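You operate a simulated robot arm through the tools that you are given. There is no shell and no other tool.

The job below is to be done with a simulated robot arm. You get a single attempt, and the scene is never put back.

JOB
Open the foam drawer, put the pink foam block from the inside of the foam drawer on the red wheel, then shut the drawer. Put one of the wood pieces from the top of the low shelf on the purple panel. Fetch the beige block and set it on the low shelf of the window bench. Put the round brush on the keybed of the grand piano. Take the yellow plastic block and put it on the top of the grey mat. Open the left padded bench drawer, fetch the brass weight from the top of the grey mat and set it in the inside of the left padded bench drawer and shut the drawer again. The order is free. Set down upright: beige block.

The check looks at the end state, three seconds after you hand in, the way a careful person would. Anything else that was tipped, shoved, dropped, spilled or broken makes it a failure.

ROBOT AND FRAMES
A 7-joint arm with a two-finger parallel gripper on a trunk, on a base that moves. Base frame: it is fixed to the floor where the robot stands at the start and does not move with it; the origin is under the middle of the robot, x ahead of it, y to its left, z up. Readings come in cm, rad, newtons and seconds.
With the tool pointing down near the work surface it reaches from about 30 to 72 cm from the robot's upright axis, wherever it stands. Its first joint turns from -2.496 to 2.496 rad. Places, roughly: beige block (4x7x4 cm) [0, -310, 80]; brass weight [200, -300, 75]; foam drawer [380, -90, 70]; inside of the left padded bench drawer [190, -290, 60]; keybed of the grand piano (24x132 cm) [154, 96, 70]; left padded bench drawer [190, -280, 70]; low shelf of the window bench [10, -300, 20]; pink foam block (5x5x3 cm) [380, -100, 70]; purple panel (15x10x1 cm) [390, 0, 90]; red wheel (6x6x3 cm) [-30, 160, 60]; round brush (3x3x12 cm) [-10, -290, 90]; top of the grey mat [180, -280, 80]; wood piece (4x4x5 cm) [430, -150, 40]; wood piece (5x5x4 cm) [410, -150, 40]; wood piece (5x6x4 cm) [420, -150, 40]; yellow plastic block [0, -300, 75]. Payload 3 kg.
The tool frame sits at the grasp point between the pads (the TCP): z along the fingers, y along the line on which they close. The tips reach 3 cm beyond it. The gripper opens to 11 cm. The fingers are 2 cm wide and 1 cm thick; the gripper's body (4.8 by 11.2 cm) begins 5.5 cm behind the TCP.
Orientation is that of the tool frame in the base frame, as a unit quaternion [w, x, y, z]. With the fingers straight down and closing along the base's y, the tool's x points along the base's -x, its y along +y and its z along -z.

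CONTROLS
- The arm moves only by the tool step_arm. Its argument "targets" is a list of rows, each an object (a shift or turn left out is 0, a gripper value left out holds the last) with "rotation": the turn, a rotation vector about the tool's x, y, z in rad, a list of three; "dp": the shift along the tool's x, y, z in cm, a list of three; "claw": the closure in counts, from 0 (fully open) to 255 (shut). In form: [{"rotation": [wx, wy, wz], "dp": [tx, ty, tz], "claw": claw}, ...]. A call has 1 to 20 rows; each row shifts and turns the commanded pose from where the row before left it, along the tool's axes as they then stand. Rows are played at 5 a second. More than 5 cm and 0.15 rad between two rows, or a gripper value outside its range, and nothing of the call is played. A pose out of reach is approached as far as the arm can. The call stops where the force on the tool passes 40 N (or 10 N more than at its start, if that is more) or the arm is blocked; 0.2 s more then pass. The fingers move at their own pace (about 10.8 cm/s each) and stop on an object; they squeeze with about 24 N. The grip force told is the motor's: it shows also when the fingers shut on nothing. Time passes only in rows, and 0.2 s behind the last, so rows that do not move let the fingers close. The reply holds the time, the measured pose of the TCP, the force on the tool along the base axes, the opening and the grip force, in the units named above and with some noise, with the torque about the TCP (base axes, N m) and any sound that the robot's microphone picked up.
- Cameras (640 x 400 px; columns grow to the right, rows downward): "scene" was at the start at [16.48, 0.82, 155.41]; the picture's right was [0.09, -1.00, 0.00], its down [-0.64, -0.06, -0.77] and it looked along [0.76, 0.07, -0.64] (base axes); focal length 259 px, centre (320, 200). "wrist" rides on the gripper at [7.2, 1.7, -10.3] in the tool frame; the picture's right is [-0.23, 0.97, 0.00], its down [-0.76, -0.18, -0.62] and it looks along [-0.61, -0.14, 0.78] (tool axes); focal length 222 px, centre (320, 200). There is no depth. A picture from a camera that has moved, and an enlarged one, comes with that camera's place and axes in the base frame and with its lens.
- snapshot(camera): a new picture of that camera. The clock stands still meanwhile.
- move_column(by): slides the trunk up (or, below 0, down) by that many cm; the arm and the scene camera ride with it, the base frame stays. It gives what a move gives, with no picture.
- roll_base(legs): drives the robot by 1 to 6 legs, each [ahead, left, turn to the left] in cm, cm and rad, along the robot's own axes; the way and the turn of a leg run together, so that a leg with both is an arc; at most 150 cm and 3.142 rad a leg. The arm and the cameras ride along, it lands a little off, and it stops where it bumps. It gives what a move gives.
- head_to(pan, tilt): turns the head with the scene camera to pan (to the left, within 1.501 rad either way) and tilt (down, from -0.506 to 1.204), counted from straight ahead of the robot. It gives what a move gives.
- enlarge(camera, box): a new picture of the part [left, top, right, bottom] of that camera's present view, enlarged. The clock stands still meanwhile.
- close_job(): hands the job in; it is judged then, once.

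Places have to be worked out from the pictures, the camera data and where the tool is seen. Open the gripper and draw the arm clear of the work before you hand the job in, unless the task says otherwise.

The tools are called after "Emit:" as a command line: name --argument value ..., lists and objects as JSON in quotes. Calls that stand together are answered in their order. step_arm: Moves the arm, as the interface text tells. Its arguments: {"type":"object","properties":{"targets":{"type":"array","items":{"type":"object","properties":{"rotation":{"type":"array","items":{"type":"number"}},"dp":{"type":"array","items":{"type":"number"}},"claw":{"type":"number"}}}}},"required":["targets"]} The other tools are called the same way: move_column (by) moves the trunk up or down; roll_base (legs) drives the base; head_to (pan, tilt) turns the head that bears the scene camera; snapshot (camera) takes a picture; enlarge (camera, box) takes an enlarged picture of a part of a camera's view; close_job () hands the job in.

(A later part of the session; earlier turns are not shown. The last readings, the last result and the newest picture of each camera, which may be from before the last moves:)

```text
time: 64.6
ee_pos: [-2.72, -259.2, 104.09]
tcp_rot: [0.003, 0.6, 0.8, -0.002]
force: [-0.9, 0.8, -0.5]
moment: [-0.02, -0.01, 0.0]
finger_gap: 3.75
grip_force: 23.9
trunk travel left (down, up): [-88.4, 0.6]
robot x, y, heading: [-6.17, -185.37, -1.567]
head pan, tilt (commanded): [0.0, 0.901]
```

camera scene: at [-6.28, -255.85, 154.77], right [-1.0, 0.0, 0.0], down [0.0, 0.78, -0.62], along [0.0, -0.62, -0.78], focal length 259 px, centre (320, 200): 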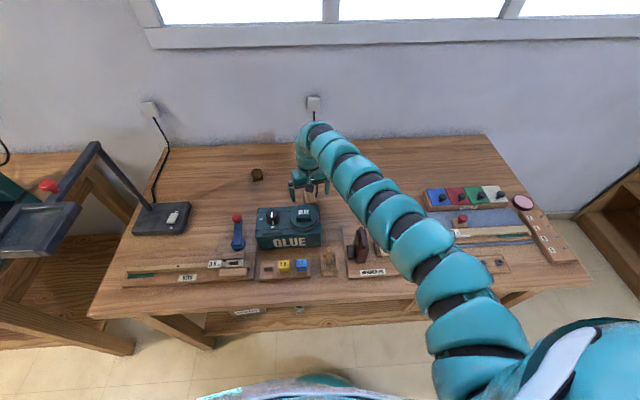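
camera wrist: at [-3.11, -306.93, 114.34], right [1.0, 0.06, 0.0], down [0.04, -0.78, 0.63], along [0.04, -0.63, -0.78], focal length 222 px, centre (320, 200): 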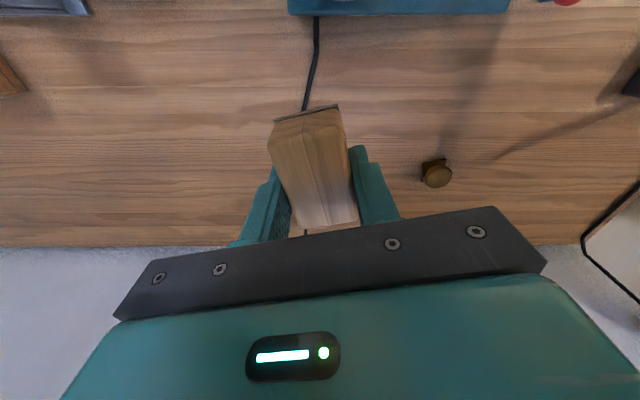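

The block is safely held and clear of the bench. Lowering the trunk to shelf level, then looking at the shelf.

Emit:
move_column --by -66

Emit:
head_to --pan 0.0 --tilt 0.6

Emit:
snapshot --camera "scene"

Emit:
snapshot --camera "wrist"

```text
refused: -66 is not a number from -40 to 40
```

```text
time: 65.4
ee_pos: [-2.69, -259.31, 104.03]
tcp_rot: [0.002, 0.599, 0.8, -0.002]
force: [-0.6, 0.8, -0.4]
moment: [-0.02, -0.01, 0.02]
finger_gap: 3.75
grip_force: 24.0
trunk travel left (down, up): [-88.4, 0.6]
robot x, y, heading: [-5.85, -184.98, -1.573]
head pan, tilt (commanded): [0.0, 0.6]
```

```text
taken
camera scene: at [-6.23, -202.06, 178.24], right [-1.0, 0.0, 0.0], down [0.0, 0.57, -0.82], along [0.0, -0.82, -0.57], focal length 259 px, centre (320, 200)
```

scene: 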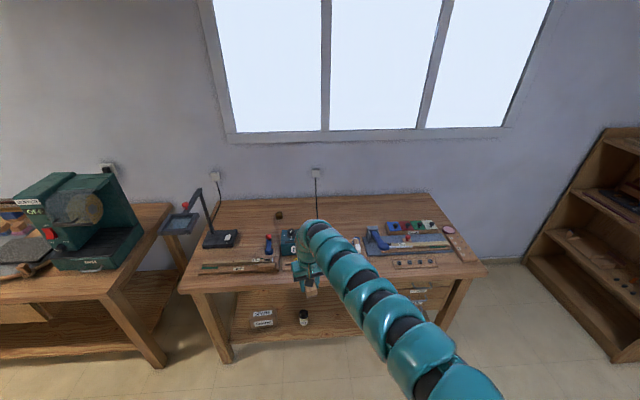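

```text
taken
camera wrist: at [-3.16, -251.83, 114.35], right [1.0, 0.06, 0.0], down [0.04, -0.78, 0.63], along [0.04, -0.63, -0.78], focal length 222 px, centre (320, 200)
```

wrist: 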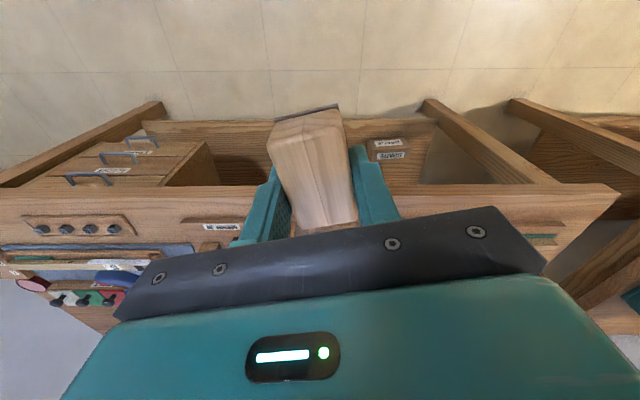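

Column steps are limited to 40 cm; lowering in two steps.

Emit:
move_column --by -40

Emit:
move_column --by -25

Emit:
snapshot --camera "scene"

Emit:
snapshot --camera "wrist"

```text
time: 69.2
ee_pos: [-2.66, -259.28, 64.08]
tcp_rot: [0.003, 0.599, 0.801, -0.002]
force: [-0.5, 0.4, 0.0]
moment: [0.0, 0.05, 0.01]
finger_gap: 3.74
grip_force: 23.4
trunk travel left (down, up): [-48.4, 40.6]
robot x, y, heading: [-5.97, -185.66, -1.569]
head pan, tilt (commanded): [0.0, 0.6]
```

```text
time: 71.8
ee_pos: [-2.72, -259.22, 39.11]
tcp_rot: [0.003, 0.6, 0.8, -0.003]
force: [-0.8, 0.0, -0.7]
moment: [0.02, -0.02, 0.03]
finger_gap: 3.73
grip_force: 24.3
trunk travel left (down, up): [-23.4, 65.6]
robot x, y, heading: [-6.2, -185.44, -1.578]
head pan, tilt (commanded): [0.0, 0.6]
```

```text
taken
camera scene: at [-6.23, -202.02, 113.26], right [-1.0, 0.0, 0.0], down [0.0, 0.57, -0.82], along [0.0, -0.82, -0.57], focal length 259 px, centre (320, 200)
```

scene: 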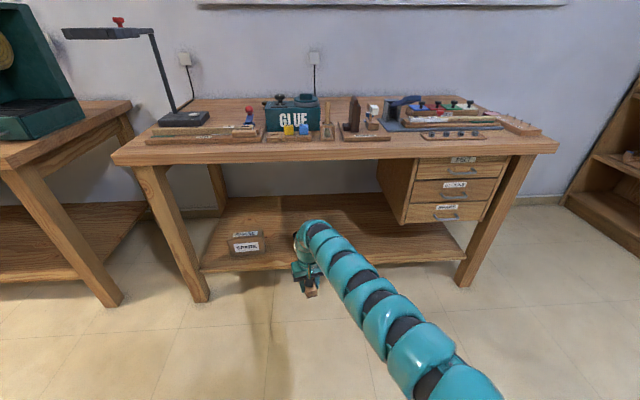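

```text
taken
camera wrist: at [-3.16, -251.8, 49.36], right [1.0, 0.06, 0.0], down [0.04, -0.78, 0.63], along [0.04, -0.63, -0.78], focal length 222 px, centre (320, 200)
```

wrist: 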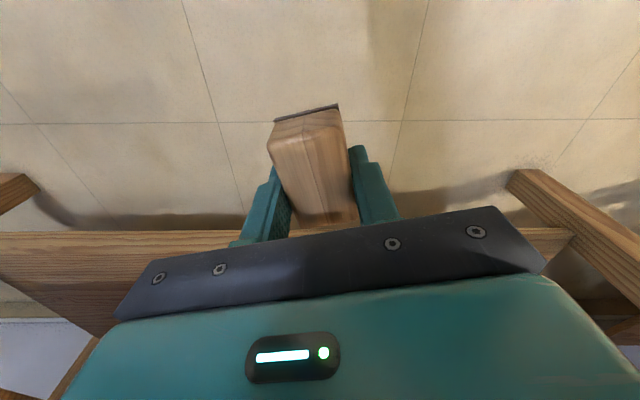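

The shelf is well visible: front edge near y≈-284, top about z≈20, jar at x≈4 and box at x≈28. I'll strafe to x≈-22, lower to z≈31 and move in under the bench top (which leaves ~15 cm above the wrist).

Emit:
roll_base --legs '[[0, -20, 0]]'

Emit:
move_column --by -8

Emit:
roll_base --legs '[[20, 0, 0]]'

Emit:
snapshot --camera "scene"

Emit:
snapshot --camera "wrist"

```text
time: 73.4
ee_pos: [-22.8, -259.2, 39.04]
tcp_rot: [0.003, 0.599, 0.801, -0.002]
force: [0.1, 0.5, -1.0]
moment: [0.0, 0.0, 0.01]
finger_gap: 3.77
grip_force: 23.8
trunk travel left (down, up): [-23.4, 65.6]
robot x, y, heading: [-26.63, -185.29, -1.574]
head pan, tilt (commanded): [0.0, 0.6]
```

```text
time: 74.6
ee_pos: [-22.86, -259.1, 31.02]
tcp_rot: [0.003, 0.598, 0.801, -0.003]
force: [-0.4, -0.5, -0.7]
moment: [-0.01, 0.02, -0.02]
finger_gap: 3.73
grip_force: 24.1
trunk travel left (down, up): [-15.4, 73.6]
robot x, y, heading: [-26.86, -185.63, -1.572]
head pan, tilt (commanded): [0.0, 0.6]
```

```text
time: 76.2
ee_pos: [-22.66, -279.26, 31.02]
tcp_rot: [0.002, 0.597, 0.802, -0.003]
force: [0.2, -0.2, -0.7]
moment: [-0.02, -0.04, 0.03]
finger_gap: 3.76
grip_force: 23.5
trunk travel left (down, up): [-15.4, 73.6]
robot x, y, heading: [-26.65, -205.43, -1.574]
head pan, tilt (commanded): [0.0, 0.6]
```

```text
taken
camera scene: at [-26.45, -222.06, 105.25], right [-1.0, 0.0, 0.0], down [0.0, 0.56, -0.83], along [0.0, -0.83, -0.56], focal length 259 px, centre (320, 200)
```

scene: 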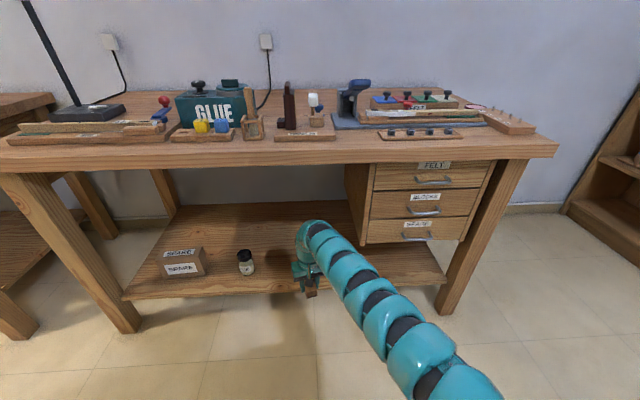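

```text
taken
camera wrist: at [-23.15, -271.83, 41.36], right [1.0, 0.06, 0.0], down [0.05, -0.78, 0.63], along [0.04, -0.63, -0.78], focal length 222 px, centre (320, 200)
```

wrist: 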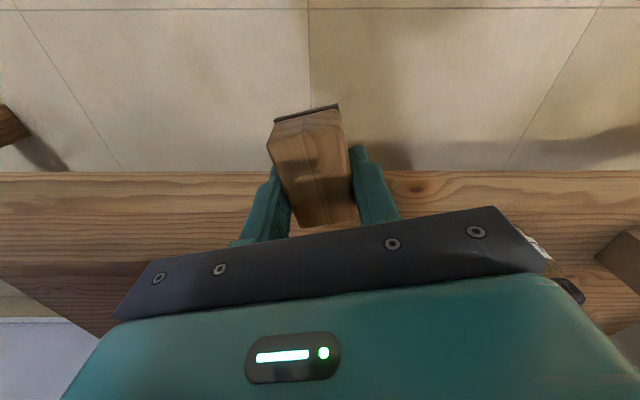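

The drawer unit's left side is at x≈-38, and the jar at x≈4, so I shift left 6 cm to keep the forearm clear of the drawers, then go in 14 cm.

Emit:
roll_base --legs '[[0, 6, 0], [14, 0, 0]]'

Emit:
snapshot --camera "scene"

Emit:
snapshot --camera "wrist"

```text
time: 78.1
ee_pos: [-16.6, -293.57, 31.15]
tcp_rot: [0.003, 0.598, 0.802, -0.002]
force: [-0.8, 0.8, 0.2]
moment: [0.05, -0.01, 0.0]
finger_gap: 3.74
grip_force: 24.2
trunk travel left (down, up): [-15.4, 73.6]
robot x, y, heading: [-20.49, -219.78, -1.567]
head pan, tilt (commanded): [0.0, 0.6]
```

```text
taken
camera scene: at [-20.47, -236.31, 105.25], right [-1.0, 0.0, 0.0], down [0.0, 0.56, -0.83], along [0.0, -0.83, -0.56], focal length 259 px, centre (320, 200)
```

scene: 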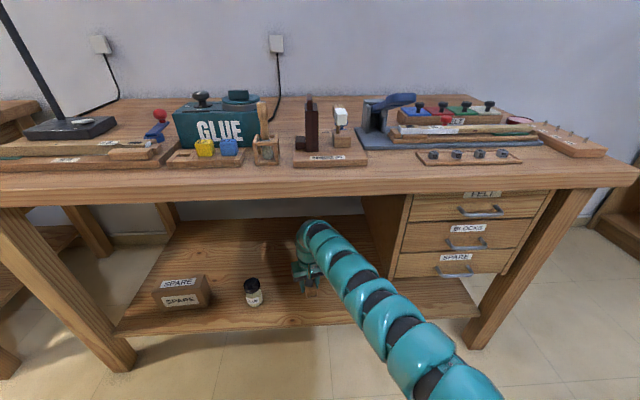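

```text
taken
camera wrist: at [-17.08, -286.07, 41.37], right [1.0, 0.06, 0.0], down [0.05, -0.78, 0.63], along [0.04, -0.63, -0.78], focal length 222 px, centre (320, 200)
```

wrist: 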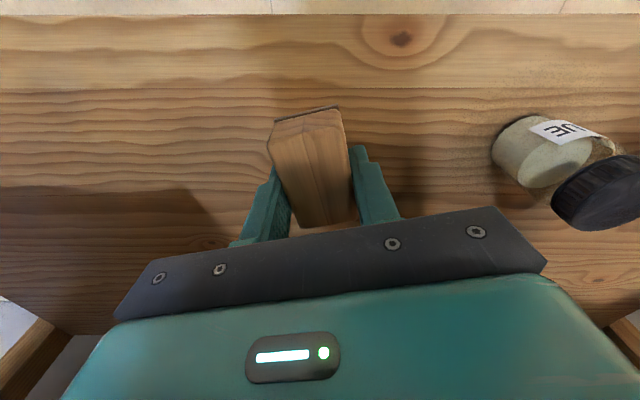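

Above the shelf with clear space. Lowering with the column by 5 cm, then gentle arm steps until touch.

Emit:
move_column --by -5

Emit:
step_arm --targets '[{"dp": [0, 0, 0.5]}, {"dp": [0, 0, 0.5]}, {}]'

Emit:
snapshot --camera "wrist"

```text
time: 79.0
ee_pos: [-16.61, -293.51, 26.15]
tcp_rot: [0.004, 0.597, 0.802, -0.003]
force: [0.0, 0.1, -0.2]
moment: [-0.04, 0.01, -0.01]
finger_gap: 3.73
grip_force: 24.1
trunk travel left (down, up): [-10.4, 78.6]
robot x, y, heading: [-20.39, -219.63, -1.567]
head pan, tilt (commanded): [0.0, 0.6]
```

```text
time: 79.8
ee_pos: [-16.68, -293.59, 25.03]
tcp_rot: [0.002, 0.597, 0.802, -0.002]
force: [0.1, -1.0, -0.3]
moment: [-0.01, 0.0, -0.04]
finger_gap: 3.76
grip_force: 24.1
trunk travel left (down, up): [-10.4, 78.6]
robot x, y, heading: [-20.5, -219.36, -1.568]
head pan, tilt (commanded): [0.0, 0.6]
```

```text
taken
camera wrist: at [-17.06, -286.09, 35.34], right [1.0, 0.06, 0.0], down [0.05, -0.78, 0.63], along [0.04, -0.63, -0.78], focal length 222 px, centre (320, 200)
```

wrist: 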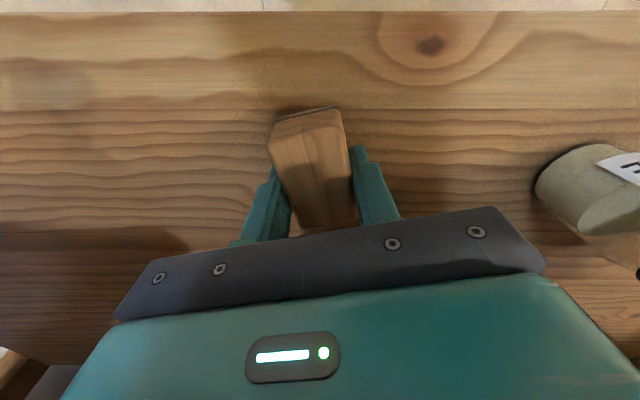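

Close to the shelf now; continuing in 0.4 cm steps until light contact.

Emit:
step_arm --targets '[{"dp": [0, 0, 0.4]}, {"dp": [0, 0, 0.4]}, {}]'

Emit:
step_arm --targets '[{"dp": [0, 0, 0.3]}, {"dp": [0, 0, 0.3]}, {}]'

```text
time: 80.6
ee_pos: [-16.64, -293.64, 24.24]
tcp_rot: [0.003, 0.596, 0.803, -0.002]
force: [0.0, -0.1, 0.9]
moment: [0.01, 0.01, -0.04]
finger_gap: 3.75
grip_force: 24.4
trunk travel left (down, up): [-10.4, 78.6]
robot x, y, heading: [-20.95, -219.74, -1.57]
head pan, tilt (commanded): [0.0, 0.6]
```

```text
time: 81.4
ee_pos: [-16.61, -293.56, 23.64]
tcp_rot: [0.002, 0.597, 0.802, -0.002]
force: [-0.3, 0.2, -1.0]
moment: [0.02, 0.0, 0.04]
finger_gap: 3.75
grip_force: 24.4
trunk travel left (down, up): [-10.4, 78.6]
robot x, y, heading: [-20.29, -220.1, -1.563]
head pan, tilt (commanded): [0.0, 0.6]
```

Emit:
step_arm --targets '[{"dp": [0, 0, 0.25]}, {"dp": [0, 0, 0.25]}, {}]'

Emit:
step_arm --targets '[{"dp": [0, 0, 0.25]}, {"dp": [0, 0, 0.2]}, {}]'

```text
time: 82.2
ee_pos: [-16.56, -293.53, 23.25]
tcp_rot: [0.003, 0.597, 0.803, -0.002]
force: [0.2, -0.4, -0.7]
moment: [0.01, -0.01, 0.02]
finger_gap: 3.75
grip_force: 24.6
trunk travel left (down, up): [-10.4, 78.6]
robot x, y, heading: [-20.41, -219.37, -1.569]
head pan, tilt (commanded): [0.0, 0.6]
```

```text
time: 83.0
ee_pos: [-16.59, -293.66, 23.01]
tcp_rot: [0.005, 0.597, 0.802, -0.005]
force: [-3.8, 4.5, 21.6]
moment: [0.26, 0.12, 0.01]
finger_gap: 3.74
grip_force: 23.5
trunk travel left (down, up): [-10.4, 78.6]
robot x, y, heading: [-20.85, -219.6, -1.565]
head pan, tilt (commanded): [0.0, 0.6]
```

Contact felt (21 N) at z=23.0, so the block is on the shelf. Easing up slightly and opening, then rising.

Emit:
step_arm --targets '[{"dp": [0, 0, -0.15]}, {"claw": 128}, {"claw": 0}, {"claw": 0}, {"claw": 0}, {"claw": 0}, {"claw": 0}]'

Emit:
snapshot --camera "wrist"

Emit:
move_column --by 7

Emit:
snapshot --camera "wrist"

```text
time: 84.6
ee_pos: [-16.68, -293.59, 23.04]
tcp_rot: [0.003, 0.598, 0.801, -0.002]
force: [3.8, -0.9, 13.0]
moment: [0.32, -0.8, -0.21]
finger_gap: 11.0
grip_force: 0.1
trunk travel left (down, up): [-10.4, 78.6]
robot x, y, heading: [-20.79, -219.31, -1.567]
head pan, tilt (commanded): [0.0, 0.6]
```

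```text
taken
camera wrist: at [-17.17, -286.12, 33.26], right [1.0, 0.06, 0.0], down [0.04, -0.78, 0.63], along [0.04, -0.63, -0.78], focal length 222 px, centre (320, 200)
```

wrist: 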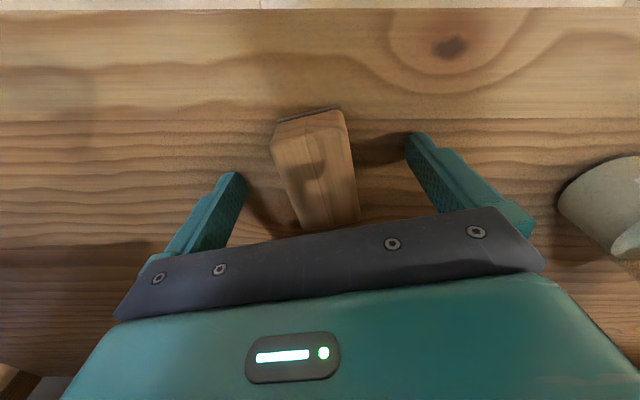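

```text
time: 85.7
ee_pos: [-16.54, -293.44, 29.75]
tcp_rot: [0.003, 0.597, 0.802, -0.002]
force: [-0.5, -0.5, 0.1]
moment: [0.01, -0.05, -0.01]
finger_gap: 11.0
grip_force: 0.0
trunk travel left (down, up): [-17.4, 71.6]
robot x, y, heading: [-20.34, -219.68, -1.569]
head pan, tilt (commanded): [0.0, 0.6]
```

```text
taken
camera wrist: at [-17.05, -286.09, 40.16], right [1.0, 0.06, 0.0], down [0.05, -0.78, 0.63], along [0.04, -0.63, -0.78], focal length 222 px, centre (320, 200)
```

wrist: 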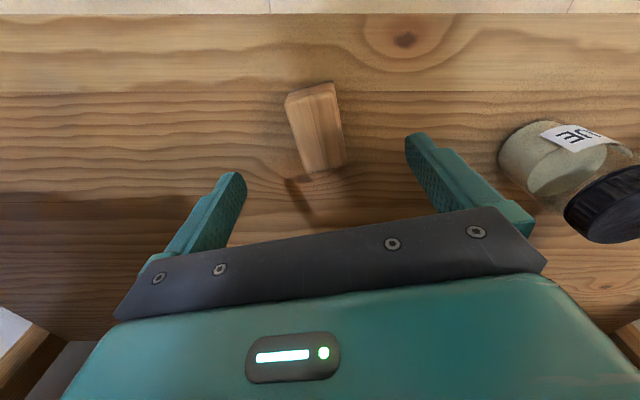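

The beige block rests flat and steady on the low shelf, clear of the jar. Now I back out, raise the trunk and go for the yellow block.

Emit:
roll_base --legs '[[-36, 0, 0], [0, 15.5, 0]]'

Emit:
snapshot --camera "scene"

Emit:
move_column --by 40

Emit:
move_column --by 31

Emit:
step_arm --targets '[{"rotation": [0, 0, 0.145]}, {"rotation": [0, 0, 0.144]}, {}]'

```text
time: 89.0
ee_pos: [-0.71, -257.66, 29.83]
tcp_rot: [0.002, 0.596, 0.803, -0.003]
force: [-1.0, -0.6, -0.5]
moment: [-0.01, 0.02, 0.01]
finger_gap: 10.99
grip_force: 0.0
trunk travel left (down, up): [-17.4, 71.6]
robot x, y, heading: [-4.94, -183.68, -1.565]
head pan, tilt (commanded): [0.0, 0.6]
```

```text
taken
camera scene: at [-4.74, -200.43, 107.25], right [-1.0, -0.01, 0.0], down [0.0, 0.57, -0.82], along [0.0, -0.82, -0.57], focal length 259 px, centre (320, 200)
```

scene: 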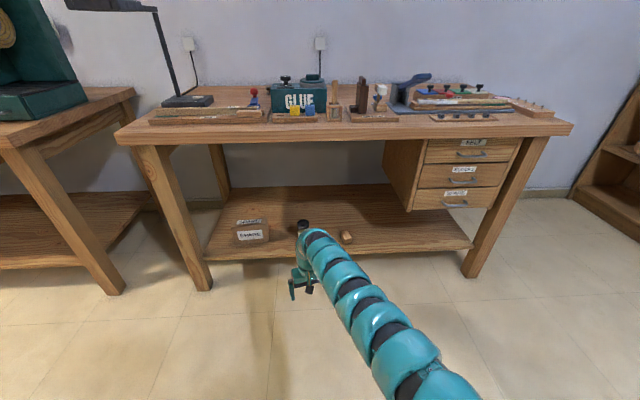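

```text
time: 92.9
ee_pos: [-0.66, -257.71, 69.93]
tcp_rot: [0.004, 0.597, 0.803, -0.003]
force: [-1.5, -0.2, 0.4]
moment: [0.0, 0.02, -0.02]
finger_gap: 10.98
grip_force: 0.1
trunk travel left (down, up): [-57.4, 31.6]
robot x, y, heading: [-4.57, -183.6, -1.567]
head pan, tilt (commanded): [0.0, 0.6]
```

```text
time: 95.9
ee_pos: [-0.67, -257.67, 100.83]
tcp_rot: [0.002, 0.596, 0.803, -0.002]
force: [-0.1, 0.2, -0.3]
moment: [0.0, -0.03, -0.03]
finger_gap: 11.01
grip_force: 0.0
trunk travel left (down, up): [-88.4, 0.6]
robot x, y, heading: [-4.81, -183.72, -1.57]
head pan, tilt (commanded): [0.0, 0.6]
```

```text
time: 96.7
ee_pos: [-0.8, -257.58, 100.95]
tcp_rot: [0.002, 0.706, 0.708, -0.001]
force: [0.1, -0.1, -0.2]
moment: [0.03, 0.01, -0.01]
finger_gap: 11.0
grip_force: 0.1
trunk travel left (down, up): [-88.4, 0.6]
robot x, y, heading: [-4.87, -183.85, -1.567]
head pan, tilt (commanded): [0.0, 0.6]
```

The block on the shelf is visible and stable. I drive forward 28 cm and look at the yellow block's rack with the wrist camera.

Emit:
roll_base --legs '[[30, 0, 0]]'

Emit:
snapshot --camera "wrist"

Emit:
enlarge --camera "wrist" --box '[240, 40, 440, 165]'

```text
time: 98.8
ee_pos: [-0.25, -287.42, 100.91]
tcp_rot: [0.004, 0.705, 0.709, -0.002]
force: [0.4, 0.9, 0.5]
moment: [0.03, 0.0, -0.01]
finger_gap: 10.97
grip_force: 0.2
trunk travel left (down, up): [-88.4, 0.6]
robot x, y, heading: [-4.48, -213.62, -1.561]
head pan, tilt (commanded): [0.0, 0.6]
```

```text
taken
camera wrist: at [1.31, -280.17, 111.11], right [0.98, -0.22, 0.0], down [-0.17, -0.76, 0.63], along [-0.14, -0.61, -0.78], focal length 222 px, centre (320, 200)
```

wrist: 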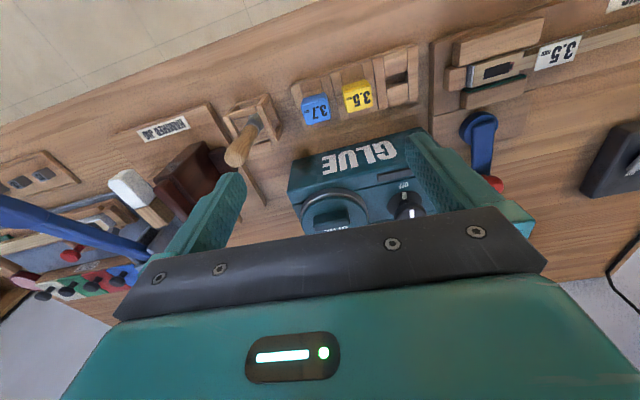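

```text
3.20 times, centred on (340, 102) of wrist
camera zoom: at [1.31, -280.17, 111.11], right [0.98, -0.22, 0.0], down [-0.17, -0.76, 0.63], along [-0.14, -0.61, -0.78], focal length 711 px, centre (256, 512)
```

zoom: 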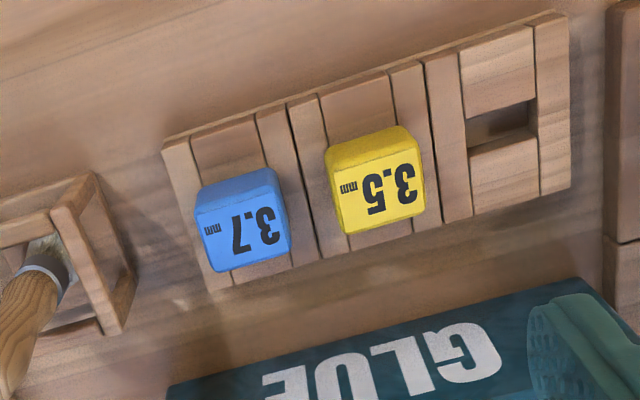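

The yellow block is about a 2.8 cm cube protruding from its pocket near (3.9,-287.6), with the GLUE box close behind and the blue block 1.6 cm beside it. I'll shift over it, lower to z≈93 and look closer.

Emit:
step_arm --targets '[{"dp": [2, 2.1, 0]}, {"dp": [2, 2.1, 0]}, {"claw": 128}, {}]'

Emit:
move_column --by -7

Emit:
snapshot --camera "wrist"

Emit:
enlarge --camera "wrist" --box '[240, 50, 440, 175]'

```text
time: 99.8
ee_pos: [3.88, -283.3, 100.67]
tcp_rot: [0.003, 0.705, 0.709, -0.002]
force: [-0.6, 0.4, 0.1]
moment: [0.03, -0.01, 0.01]
finger_gap: 5.48
grip_force: 0.1
trunk travel left (down, up): [-88.4, 0.6]
robot x, y, heading: [-4.61, -213.21, -1.56]
head pan, tilt (commanded): [0.0, 0.6]
```

```text
time: 100.8
ee_pos: [3.8, -283.22, 93.81]
tcp_rot: [0.003, 0.704, 0.71, -0.002]
force: [-0.3, -0.3, 0.0]
moment: [0.01, 0.01, 0.0]
finger_gap: 5.5
grip_force: 0.1
trunk travel left (down, up): [-81.4, 7.6]
robot x, y, heading: [-4.58, -213.18, -1.565]
head pan, tilt (commanded): [0.0, 0.6]
```

```text
taken
camera wrist: at [5.43, -276.06, 104.03], right [0.98, -0.22, 0.0], down [-0.17, -0.76, 0.63], along [-0.14, -0.61, -0.78], focal length 222 px, centre (320, 200)
```

wrist: 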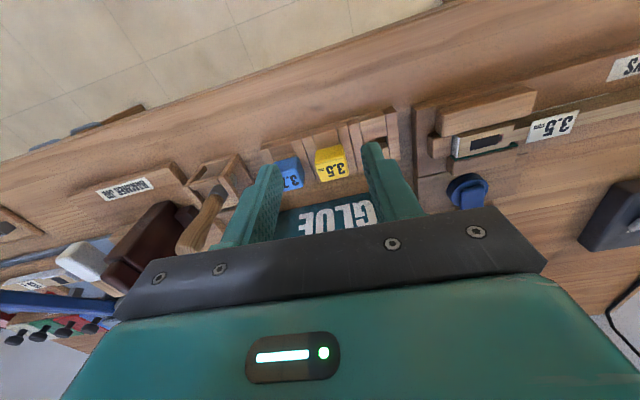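

```text
3.20 times, centred on (340, 112) of wrist
camera zoom: at [5.43, -276.06, 104.03], right [0.98, -0.22, 0.0], down [-0.17, -0.76, 0.63], along [-0.14, -0.61, -0.78], focal length 711 px, centre (256, 480)
```

zoom: 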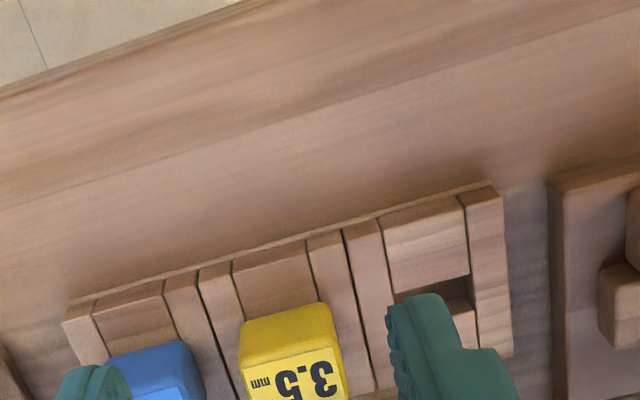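

The yellow block protrudes about 3 cm above the rack (top z≈85), centre about (4.1,-288), and the GLUE front is at y≈-295, so gripping front-to-back is easy. I rotate the tool 90° so the fingers close along y.

Emit:
step_arm --targets '[{"rotation": [0, 0, 0.143]}, {"rotation": [0, 0, 0.143]}, {"rotation": [0, 0, 0.143]}, {"rotation": [0, 0, 0.143]}, {"rotation": [0, 0, 0.143]}, {"rotation": [0, 0, 0.143]}, {"rotation": [0, 0, 0.143]}, {"rotation": [0, 0, 0.143]}, {"rotation": [0, 0, 0.143]}, {"rotation": [0, 0, 0.143]}, {"rotation": [0, 0, 0.141]}, {}]'

Emit:
snapshot --camera "wrist"

```text
time: 103.5
ee_pos: [3.8, -283.35, 93.63]
tcp_rot: [0.003, 1.0, 0.003, 0.0]
force: [0.2, 0.6, 0.3]
moment: [0.03, -0.01, 0.0]
finger_gap: 5.46
grip_force: 0.0
trunk travel left (down, up): [-81.4, 7.6]
robot x, y, heading: [-4.48, -213.21, -1.569]
head pan, tilt (commanded): [0.0, 0.6]
```

```text
taken
camera wrist: at [11.03, -285.0, 104.08], right [-0.22, -0.97, 0.01], down [-0.76, 0.18, 0.62], along [-0.61, 0.13, -0.78], focal length 222 px, centre (320, 200)
```

wrist: 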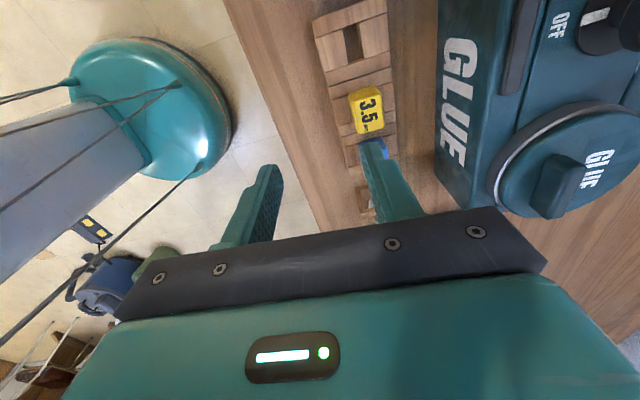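

Now the fingers close along y. I move over the block and lower to check.

Emit:
step_arm --targets '[{"dp": [0.6, 4.55, 0]}, {}]'

Emit:
move_column --by -5

Emit:
snapshot --camera "wrist"

```text
time: 104.0
ee_pos: [3.87, -285.92, 94.28]
tcp_rot: [0.005, 1.0, 0.005, 0.001]
force: [-0.1, 0.5, 0.6]
moment: [-0.04, 0.01, -0.02]
finger_gap: 5.48
grip_force: 0.0
out of reach, approached as far as the arm can: row 1
trunk travel left (down, up): [-81.4, 7.6]
robot x, y, heading: [-4.3, -213.59, -1.56]
head pan, tilt (commanded): [0.0, 0.6]
```

```text
time: 105.0
ee_pos: [3.86, -285.93, 89.26]
tcp_rot: [0.004, 1.0, 0.003, 0.001]
force: [0.2, -0.1, 0.2]
moment: [0.02, 0.03, 0.02]
finger_gap: 5.47
grip_force: 0.2
trunk travel left (down, up): [-76.4, 12.6]
robot x, y, heading: [-4.75, -213.4, -1.562]
head pan, tilt (commanded): [0.0, 0.6]
```

```text
taken
camera wrist: at [11.1, -287.51, 99.55], right [-0.22, -0.98, 0.01], down [-0.76, 0.18, 0.62], along [-0.61, 0.13, -0.78], focal length 222 px, centre (320, 200)
```

wrist: 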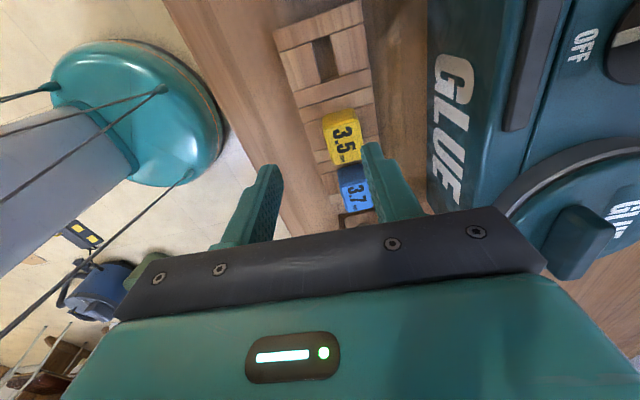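

At this extension the arm is at its reach limit. I'll raise a bit, pull the arm back 8 cm and drive the base 10 cm closer.

Emit:
move_column --by 5

Emit:
step_arm --targets '[{"dp": [0, -4, 0]}, {"dp": [0, -4, 0]}, {}]'

Emit:
roll_base --legs '[[10, 0, -0.005]]'

Emit:
snapshot --camera "wrist"

```text
time: 105.9
ee_pos: [3.88, -285.81, 94.13]
tcp_rot: [0.003, 1.0, 0.004, 0.001]
force: [-0.3, -1.1, -0.1]
moment: [-0.01, 0.01, 0.02]
finger_gap: 5.48
grip_force: 0.0
trunk travel left (down, up): [-81.4, 7.6]
robot x, y, heading: [-4.76, -213.54, -1.56]
head pan, tilt (commanded): [0.0, 0.6]
```

```text
time: 106.7
ee_pos: [3.75, -278.04, 94.35]
tcp_rot: [0.004, 1.0, 0.003, 0.0]
force: [-0.4, -0.3, -0.4]
moment: [0.0, -0.01, 0.0]
finger_gap: 5.48
grip_force: 0.0
trunk travel left (down, up): [-81.4, 7.6]
robot x, y, heading: [-4.78, -213.48, -1.563]
head pan, tilt (commanded): [0.0, 0.6]
```

```text
time: 107.8
ee_pos: [3.58, -288.21, 94.29]
tcp_rot: [0.003, 1.0, 0.002, 0.001]
force: [-0.3, 0.1, -0.5]
moment: [0.04, 0.01, 0.01]
finger_gap: 5.48
grip_force: 0.0
trunk travel left (down, up): [-81.4, 7.6]
robot x, y, heading: [-4.52, -223.53, -1.572]
head pan, tilt (commanded): [0.0, 0.6]
```

```text
taken
camera wrist: at [10.87, -290.01, 104.61], right [-0.22, -0.97, 0.01], down [-0.76, 0.18, 0.62], along [-0.61, 0.14, -0.78], focal length 222 px, centre (320, 200)
```

wrist: 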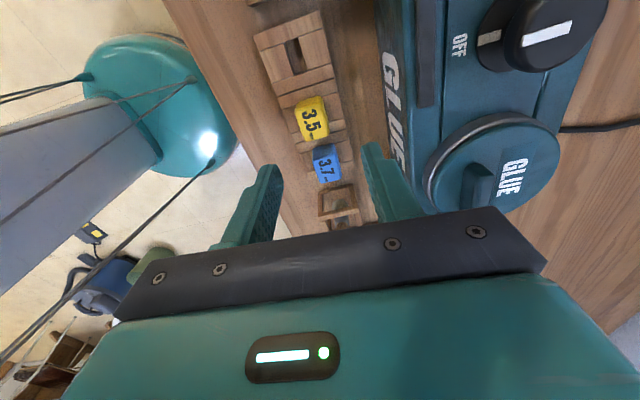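

Yellow block centre computed near (4.9,-287.9). Adjusting by +1.2 in x and lowering 5 cm.

Emit:
step_arm --targets '[{"dp": [1.2, -0.2, 0]}, {}]'

Emit:
move_column --by -5.5

Emit:
snapshot --camera "wrist"

```text
time: 108.4
ee_pos: [4.89, -288.01, 94.4]
tcp_rot: [0.003, 1.0, 0.002, 0.0]
force: [0.1, 0.6, -0.2]
moment: [0.02, 0.02, -0.01]
finger_gap: 5.47
grip_force: 0.1
trunk travel left (down, up): [-81.4, 7.6]
robot x, y, heading: [-4.58, -223.4, -1.567]
head pan, tilt (commanded): [0.0, 0.6]
```

```text
time: 109.4
ee_pos: [4.87, -288.0, 88.9]
tcp_rot: [0.003, 1.0, 0.001, 0.0]
force: [1.0, 0.2, -0.8]
moment: [-0.04, -0.02, -0.01]
finger_gap: 5.49
grip_force: 0.0
trunk travel left (down, up): [-75.9, 13.1]
robot x, y, heading: [-4.54, -223.44, -1.567]
head pan, tilt (commanded): [0.0, 0.6]
```

```text
taken
camera wrist: at [12.07, -289.64, 99.22], right [-0.22, -0.97, 0.01], down [-0.76, 0.18, 0.62], along [-0.61, 0.13, -0.78], focal length 222 px, centre (320, 200)
```

wrist: 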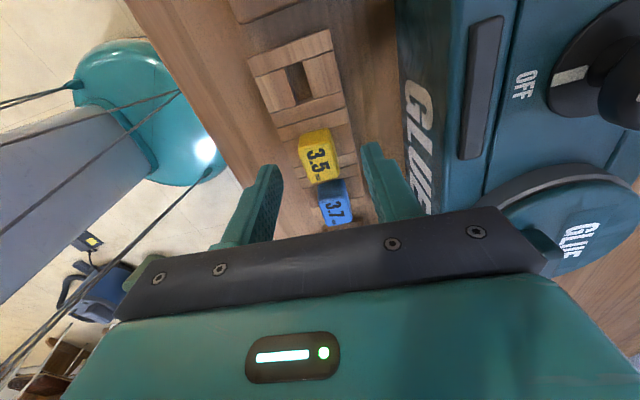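

Aligned with the block. Lowering 2.5 cm then by small steps until near the rack surface.

Emit:
move_column --by -2.5

Emit:
step_arm --targets '[{"dp": [0, 0, 0.4]}, {"dp": [0, 0, 0.4]}, {}]'

Emit:
snapshot --camera "wrist"

```text
time: 110.1
ee_pos: [4.84, -287.94, 86.39]
tcp_rot: [0.004, 1.0, 0.001, 0.001]
force: [-0.2, 0.6, 0.5]
moment: [-0.01, 0.03, -0.04]
finger_gap: 5.46
grip_force: 0.0
trunk travel left (down, up): [-73.4, 15.6]
robot x, y, heading: [-4.67, -223.86, -1.569]
head pan, tilt (commanded): [0.0, 0.6]
```

```text
time: 110.9
ee_pos: [4.74, -288.1, 85.56]
tcp_rot: [0.003, 1.0, 0.002, 0.001]
force: [0.2, 0.0, -0.5]
moment: [0.03, 0.02, -0.02]
finger_gap: 5.47
grip_force: 0.0
trunk travel left (down, up): [-73.4, 15.6]
robot x, y, heading: [-4.64, -223.54, -1.567]
head pan, tilt (commanded): [0.0, 0.6]
```

```text
taken
camera wrist: at [12.05, -289.65, 95.88], right [-0.22, -0.97, 0.01], down [-0.76, 0.18, 0.62], along [-0.61, 0.13, -0.78], focal length 222 px, centre (320, 200)
```

wrist: 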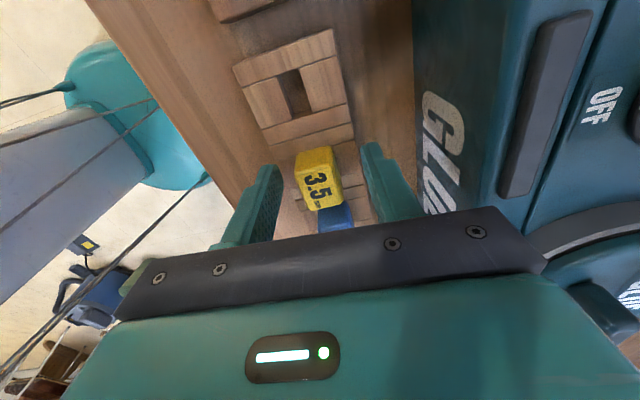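

The block is nicely between the fingers with the tips just above the rack. Closing.

Emit:
step_arm --targets '[{"claw": 255}, {"claw": 255}, {"claw": 255}, {"claw": 255}]'

Emit:
move_column --by 8

Emit:
snapshot --camera "wrist"

```text
time: 111.9
ee_pos: [4.79, -287.99, 85.57]
tcp_rot: [0.004, 1.0, 0.002, 0.001]
force: [0.5, 2.2, 0.0]
moment: [0.13, 0.0, -0.04]
finger_gap: 2.48
grip_force: 23.7
trunk travel left (down, up): [-73.4, 15.6]
robot x, y, heading: [-4.63, -223.2, -1.567]
head pan, tilt (commanded): [0.0, 0.6]
```

```text
time: 113.1
ee_pos: [4.82, -287.92, 93.59]
tcp_rot: [0.003, 1.0, 0.001, 0.001]
force: [-0.8, 0.9, 0.2]
moment: [0.0, -0.02, 0.02]
finger_gap: 2.46
grip_force: 23.8
trunk travel left (down, up): [-81.4, 7.6]
robot x, y, heading: [-4.46, -223.31, -1.571]
head pan, tilt (commanded): [0.0, 0.6]
```

```text
taken
camera wrist: at [12.05, -289.67, 103.88], right [-0.22, -0.97, 0.01], down [-0.76, 0.18, 0.62], along [-0.61, 0.13, -0.78], focal length 222 px, centre (320, 200)
```

wrist: 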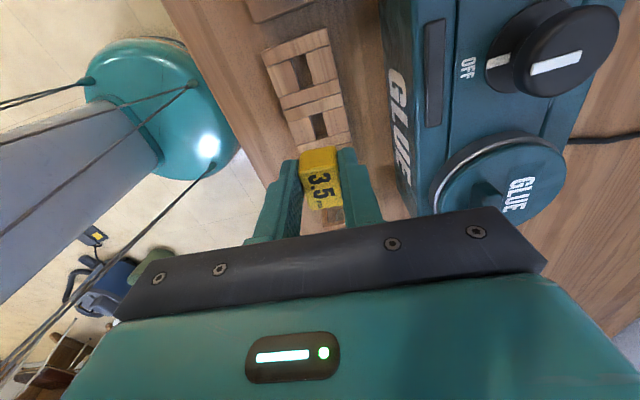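

Yellow block in hand (2.5 cm). Raising, backing off and strafing left to the padded bench.

Emit:
move_column --by 7

Emit:
roll_base --legs '[[-58, 0, 0], [0, 95, 0], [0, 80, 0]]'

Emit:
head_to --pan 0.0 --tilt 0.65

Emit:
snapshot --camera "scene"

```text
time: 114.2
ee_pos: [4.7, -287.96, 100.46]
tcp_rot: [0.003, 1.0, 0.002, 0.0]
force: [-0.3, -0.1, 0.5]
moment: [0.0, -0.01, -0.03]
finger_gap: 2.47
grip_force: 24.2
trunk travel left (down, up): [-88.4, 0.6]
robot x, y, heading: [-4.81, -223.53, -1.566]
head pan, tilt (commanded): [0.0, 0.6]
```

```text
time: 125.9
ee_pos: [178.73, -226.44, 100.56]
tcp_rot: [0.003, 1.0, 0.006, 0.001]
force: [0.2, 0.5, -0.8]
moment: [-0.03, -0.02, 0.02]
finger_gap: 2.48
grip_force: 23.9
trunk travel left (down, up): [-88.4, 0.6]
robot x, y, heading: [168.38, -161.95, -1.556]
head pan, tilt (commanded): [0.0, 0.6]
```

```text
time: 126.5
ee_pos: [178.8, -226.48, 100.55]
tcp_rot: [0.004, 1.0, 0.007, 0.0]
force: [0.0, -0.4, -0.8]
moment: [-0.03, 0.03, 0.02]
finger_gap: 2.46
grip_force: 23.8
trunk travel left (down, up): [-88.4, 0.6]
robot x, y, heading: [169.34, -161.87, -1.558]
head pan, tilt (commanded): [0.0, 0.649]
```

```text
taken
camera scene: at [168.99, -178.79, 177.83], right [-1.0, -0.01, 0.0], down [-0.01, 0.6, -0.8], along [0.01, -0.8, -0.6], focal length 259 px, centre (320, 200)
```

scene: 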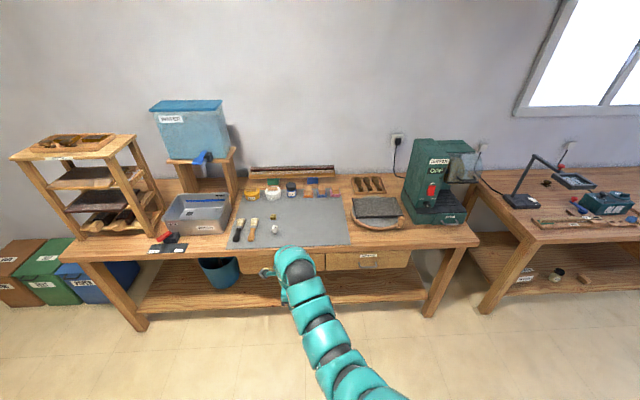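

Emit:
enlarge --camera "scene" --box '[200, 150, 440, 300]'

Emit:
enlarge --camera "scene" --box '[220, 175, 330, 255]'

```text
2.67 times, centred on (320, 225) of scene
camera zoom: at [168.99, -178.79, 177.83], right [-1.0, -0.01, 0.0], down [-0.01, 0.6, -0.8], along [0.01, -0.8, -0.6], focal length 690 px, centre (320, 133)
```

zoom: 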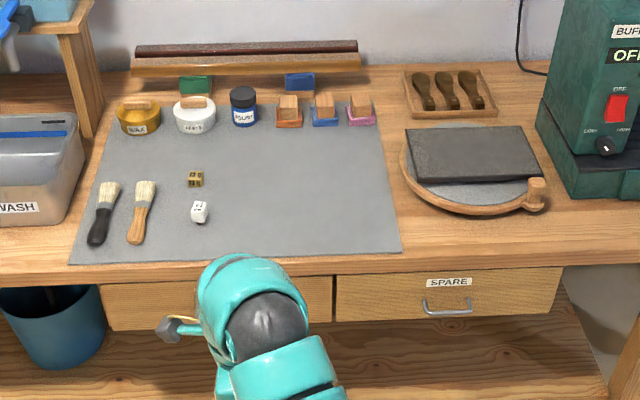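

```text
5.00 times, centred on (275, 215) of scene
camera zoom: at [168.99, -178.79, 177.83], right [-1.0, -0.01, 0.0], down [-0.01, 0.6, -0.8], along [0.01, -0.8, -0.6], focal length 1294 px, centre (545, 125)
```

zoom: 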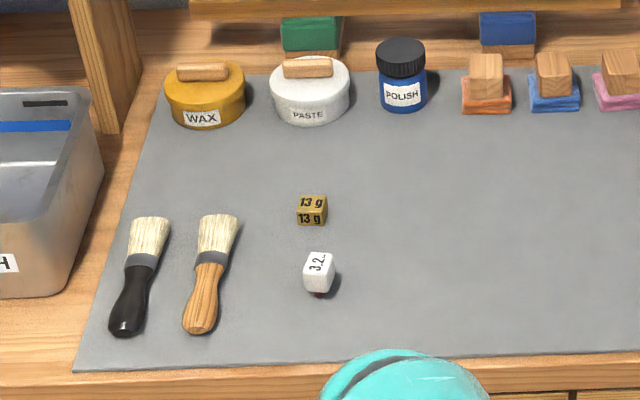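

The brass "13 g" cube is at about (197,-289) on the grey mat; the right half of the mat is free. I'll approach to set the yellow block at about (172,-284).

Emit:
roll_base --legs '[[0, -7, -0.013], [45, 0, 0]]'

Emit:
snapshot --camera "wrist"

Emit:
snapshot --camera "scene"

```text
time: 129.8
ee_pos: [170.96, -271.35, 100.55]
tcp_rot: [0.004, 1.0, 0.0, 0.001]
force: [-0.4, -0.7, -1.0]
moment: [0.0, 0.0, 0.01]
finger_gap: 2.45
grip_force: 23.7
trunk travel left (down, up): [-88.4, 0.6]
robot x, y, heading: [162.03, -206.91, -1.573]
head pan, tilt (commanded): [0.0, 0.649]
```

```text
taken
camera wrist: at [178.26, -273.06, 110.85], right [-0.23, -0.97, 0.01], down [-0.76, 0.18, 0.62], along [-0.61, 0.14, -0.78], focal length 222 px, centre (320, 200)
```

wrist: 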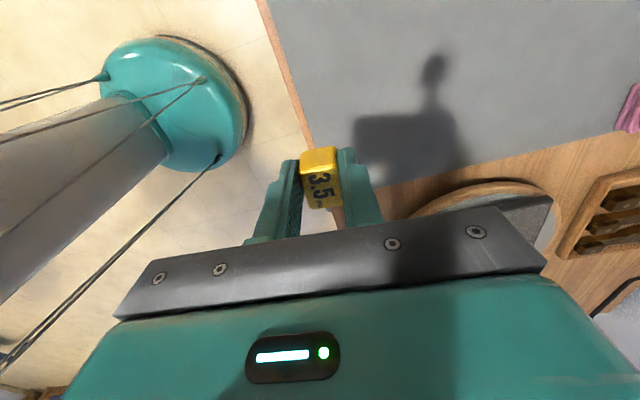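

```text
taken
camera scene: at [161.86, -223.57, 177.82], right [-1.0, 0.0, 0.0], down [0.0, 0.61, -0.8], along [0.0, -0.8, -0.61], focal length 259 px, centre (320, 200)
```

scene: 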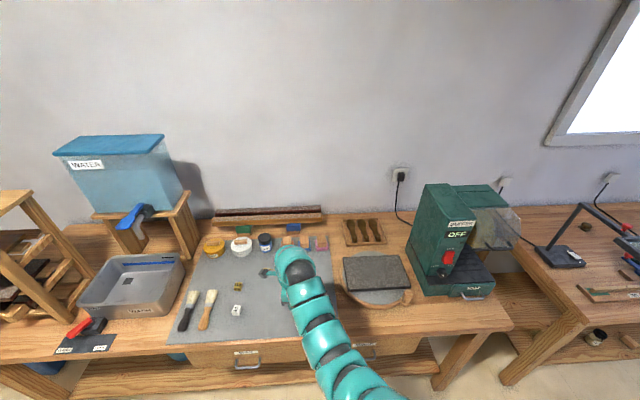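

The mat spans x≈157–215, y≈-268 to -305. Moving 12 cm further so the block is over the mat, then lowering.

Emit:
roll_base --legs '[[11, 0, 0]]'

Emit:
move_column --by -13

Emit:
snapshot --camera "wrist"

```text
time: 131.0
ee_pos: [171.05, -282.37, 100.59]
tcp_rot: [0.002, 1.0, 0.0, 0.001]
force: [-0.2, 0.1, -0.2]
moment: [0.04, 0.02, 0.0]
finger_gap: 2.48
grip_force: 24.0
trunk travel left (down, up): [-88.4, 0.6]
robot x, y, heading: [161.83, -217.85, -1.563]
head pan, tilt (commanded): [0.0, 0.649]
```

```text
time: 132.6
ee_pos: [171.19, -282.29, 87.55]
tcp_rot: [0.004, 1.0, 0.0, 0.001]
force: [1.1, -0.6, -0.5]
moment: [0.02, 0.04, 0.0]
finger_gap: 2.46
grip_force: 24.1
trunk travel left (down, up): [-75.4, 13.6]
robot x, y, heading: [161.9, -218.29, -1.57]
head pan, tilt (commanded): [0.0, 0.649]
```

```text
taken
camera wrist: at [178.33, -283.99, 97.9], right [-0.23, -0.97, 0.01], down [-0.76, 0.18, 0.62], along [-0.61, 0.14, -0.78], focal length 222 px, centre (320, 200)
```

wrist: 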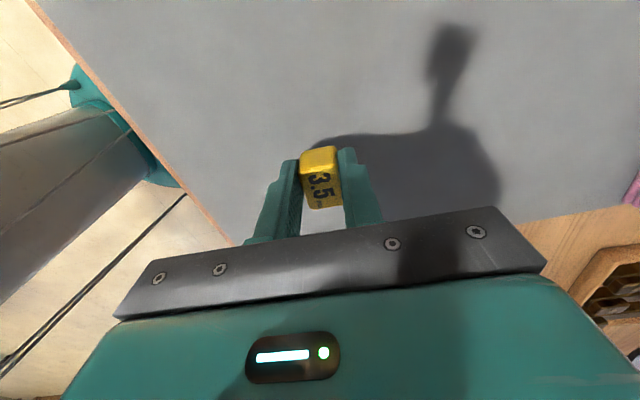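

Near the mat now; lowering in 0.4 cm arm steps until contact.

Emit:
step_arm --targets '[{"dp": [0, 0, 0.5]}, {"dp": [0, 0, 0.5]}, {"dp": [0, 0, 0.5]}, {}]'

Emit:
step_arm --targets '[{"dp": [0, 0, 0.3]}, {"dp": [0, 0, 0.3]}, {"dp": [0, 0, 0.3]}, {}]'

Emit:
snapshot --camera "wrist"

```text
time: 133.6
ee_pos: [171.17, -282.35, 86.18]
tcp_rot: [0.003, 1.0, 0.0, 0.0]
force: [0.6, -0.3, 0.9]
moment: [0.0, -0.03, -0.01]
finger_gap: 2.46
grip_force: 24.4
trunk travel left (down, up): [-75.4, 13.6]
robot x, y, heading: [161.83, -217.9, -1.569]
head pan, tilt (commanded): [0.0, 0.649]
```

```text
time: 134.6
ee_pos: [171.17, -282.33, 85.38]
tcp_rot: [0.006, 1.0, 0.0, 0.001]
force: [3.5, -1.2, 20.7]
moment: [-0.08, 0.0, 0.02]
finger_gap: 2.48
grip_force: 23.9
trunk travel left (down, up): [-75.4, 13.6]
robot x, y, heading: [161.9, -218.08, -1.569]
head pan, tilt (commanded): [0.0, 0.649]
```

```text
taken
camera wrist: at [178.33, -283.98, 95.72], right [-0.23, -0.97, 0.01], down [-0.76, 0.18, 0.62], along [-0.6, 0.13, -0.79], focal length 222 px, centre (320, 200)
```

wrist: 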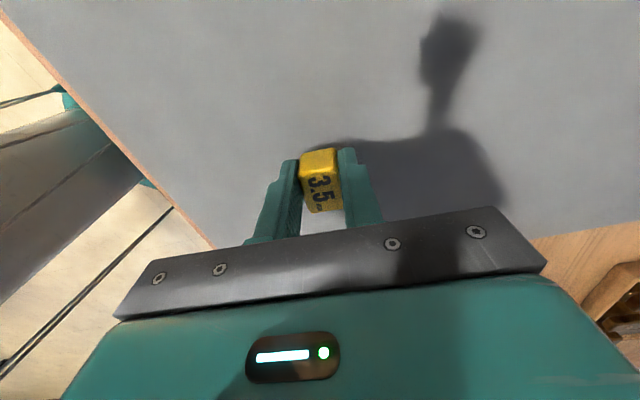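

Contact (21 N) — block sits on the mat. Easing off slightly, opening, and rising.

Emit:
step_arm --targets '[{"dp": [0, 0, -0.2]}, {}, {"claw": 160}, {"claw": 128}, {"claw": 128}, {}]'

Emit:
snapshot --camera "wrist"

Emit:
move_column --by 13

Emit:
snapshot --camera "wrist"

```text
time: 136.0
ee_pos: [170.99, -282.3, 85.32]
tcp_rot: [0.003, 1.0, 0.0, 0.0]
force: [-0.3, -0.8, -0.6]
moment: [0.01, -0.03, 0.0]
finger_gap: 5.48
grip_force: 0.0
trunk travel left (down, up): [-75.4, 13.6]
robot x, y, heading: [161.56, -218.19, -1.573]
head pan, tilt (commanded): [0.0, 0.649]
```

```text
taken
camera wrist: at [178.31, -284.04, 95.67], right [-0.23, -0.97, 0.01], down [-0.76, 0.18, 0.62], along [-0.61, 0.14, -0.78], focal length 222 px, centre (320, 200)
```

wrist: 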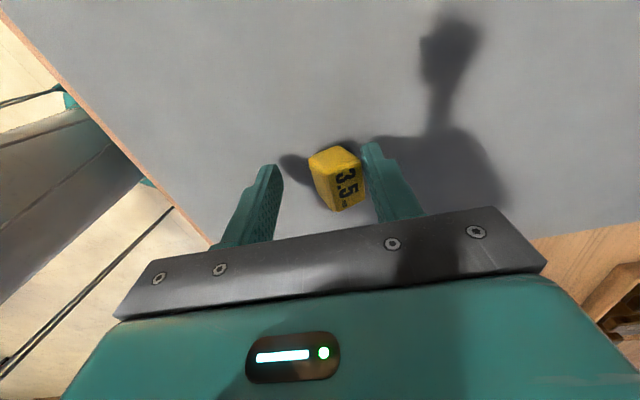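

```text
time: 137.6
ee_pos: [171.16, -282.44, 98.27]
tcp_rot: [0.004, 1.0, 0.0, 0.001]
force: [-0.3, 0.5, -0.1]
moment: [-0.01, -0.02, 0.0]
finger_gap: 5.5
grip_force: 0.0
trunk travel left (down, up): [-88.4, 0.6]
robot x, y, heading: [161.93, -217.96, -1.567]
head pan, tilt (commanded): [0.0, 0.649]
```

```text
taken
camera wrist: at [178.31, -284.05, 108.66], right [-0.23, -0.97, 0.01], down [-0.76, 0.18, 0.62], along [-0.61, 0.14, -0.78], focal length 222 px, centre (320, 200)
```

wrist: 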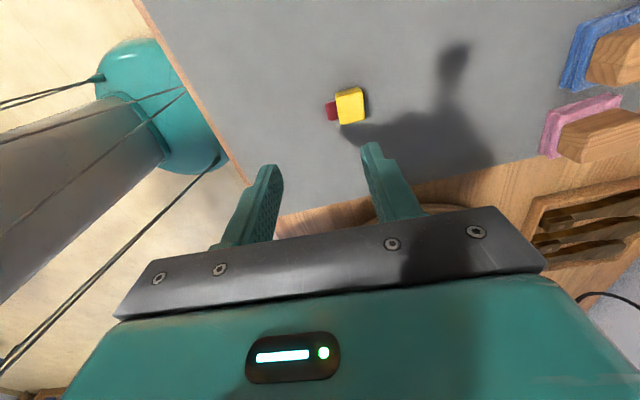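

The yellow block has a red peg underneath and lay over on its side when released (as the white one also lies). It is on the mat; let me check it closely.

Emit:
enlarge --camera "wrist" --box '[300, 70, 400, 140]'

Emit:
enlarge --camera "scene" --box '[160, 200, 340, 320]'

```text
5.71 times, centred on (350, 105) of wrist
camera zoom: at [178.31, -284.05, 108.66], right [-0.23, -0.97, 0.01], down [-0.76, 0.18, 0.62], along [-0.61, 0.14, -0.78], focal length 1269 px, centre (149, 743)
```

zoom: 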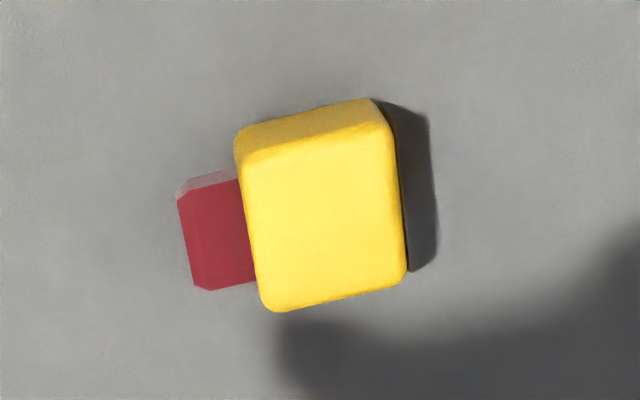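

```text
3.33 times, centred on (250, 260) of scene
camera zoom: at [161.88, -234.52, 177.82], right [-1.0, 0.0, 0.0], down [0.0, 0.6, -0.8], along [0.0, -0.8, -0.6], focal length 862 px, centre (553, 0)
```

zoom: 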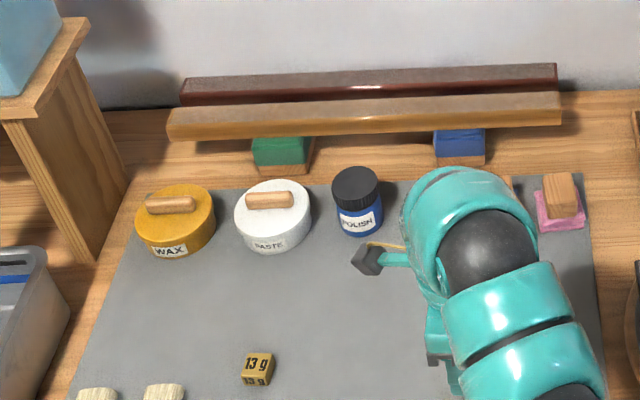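

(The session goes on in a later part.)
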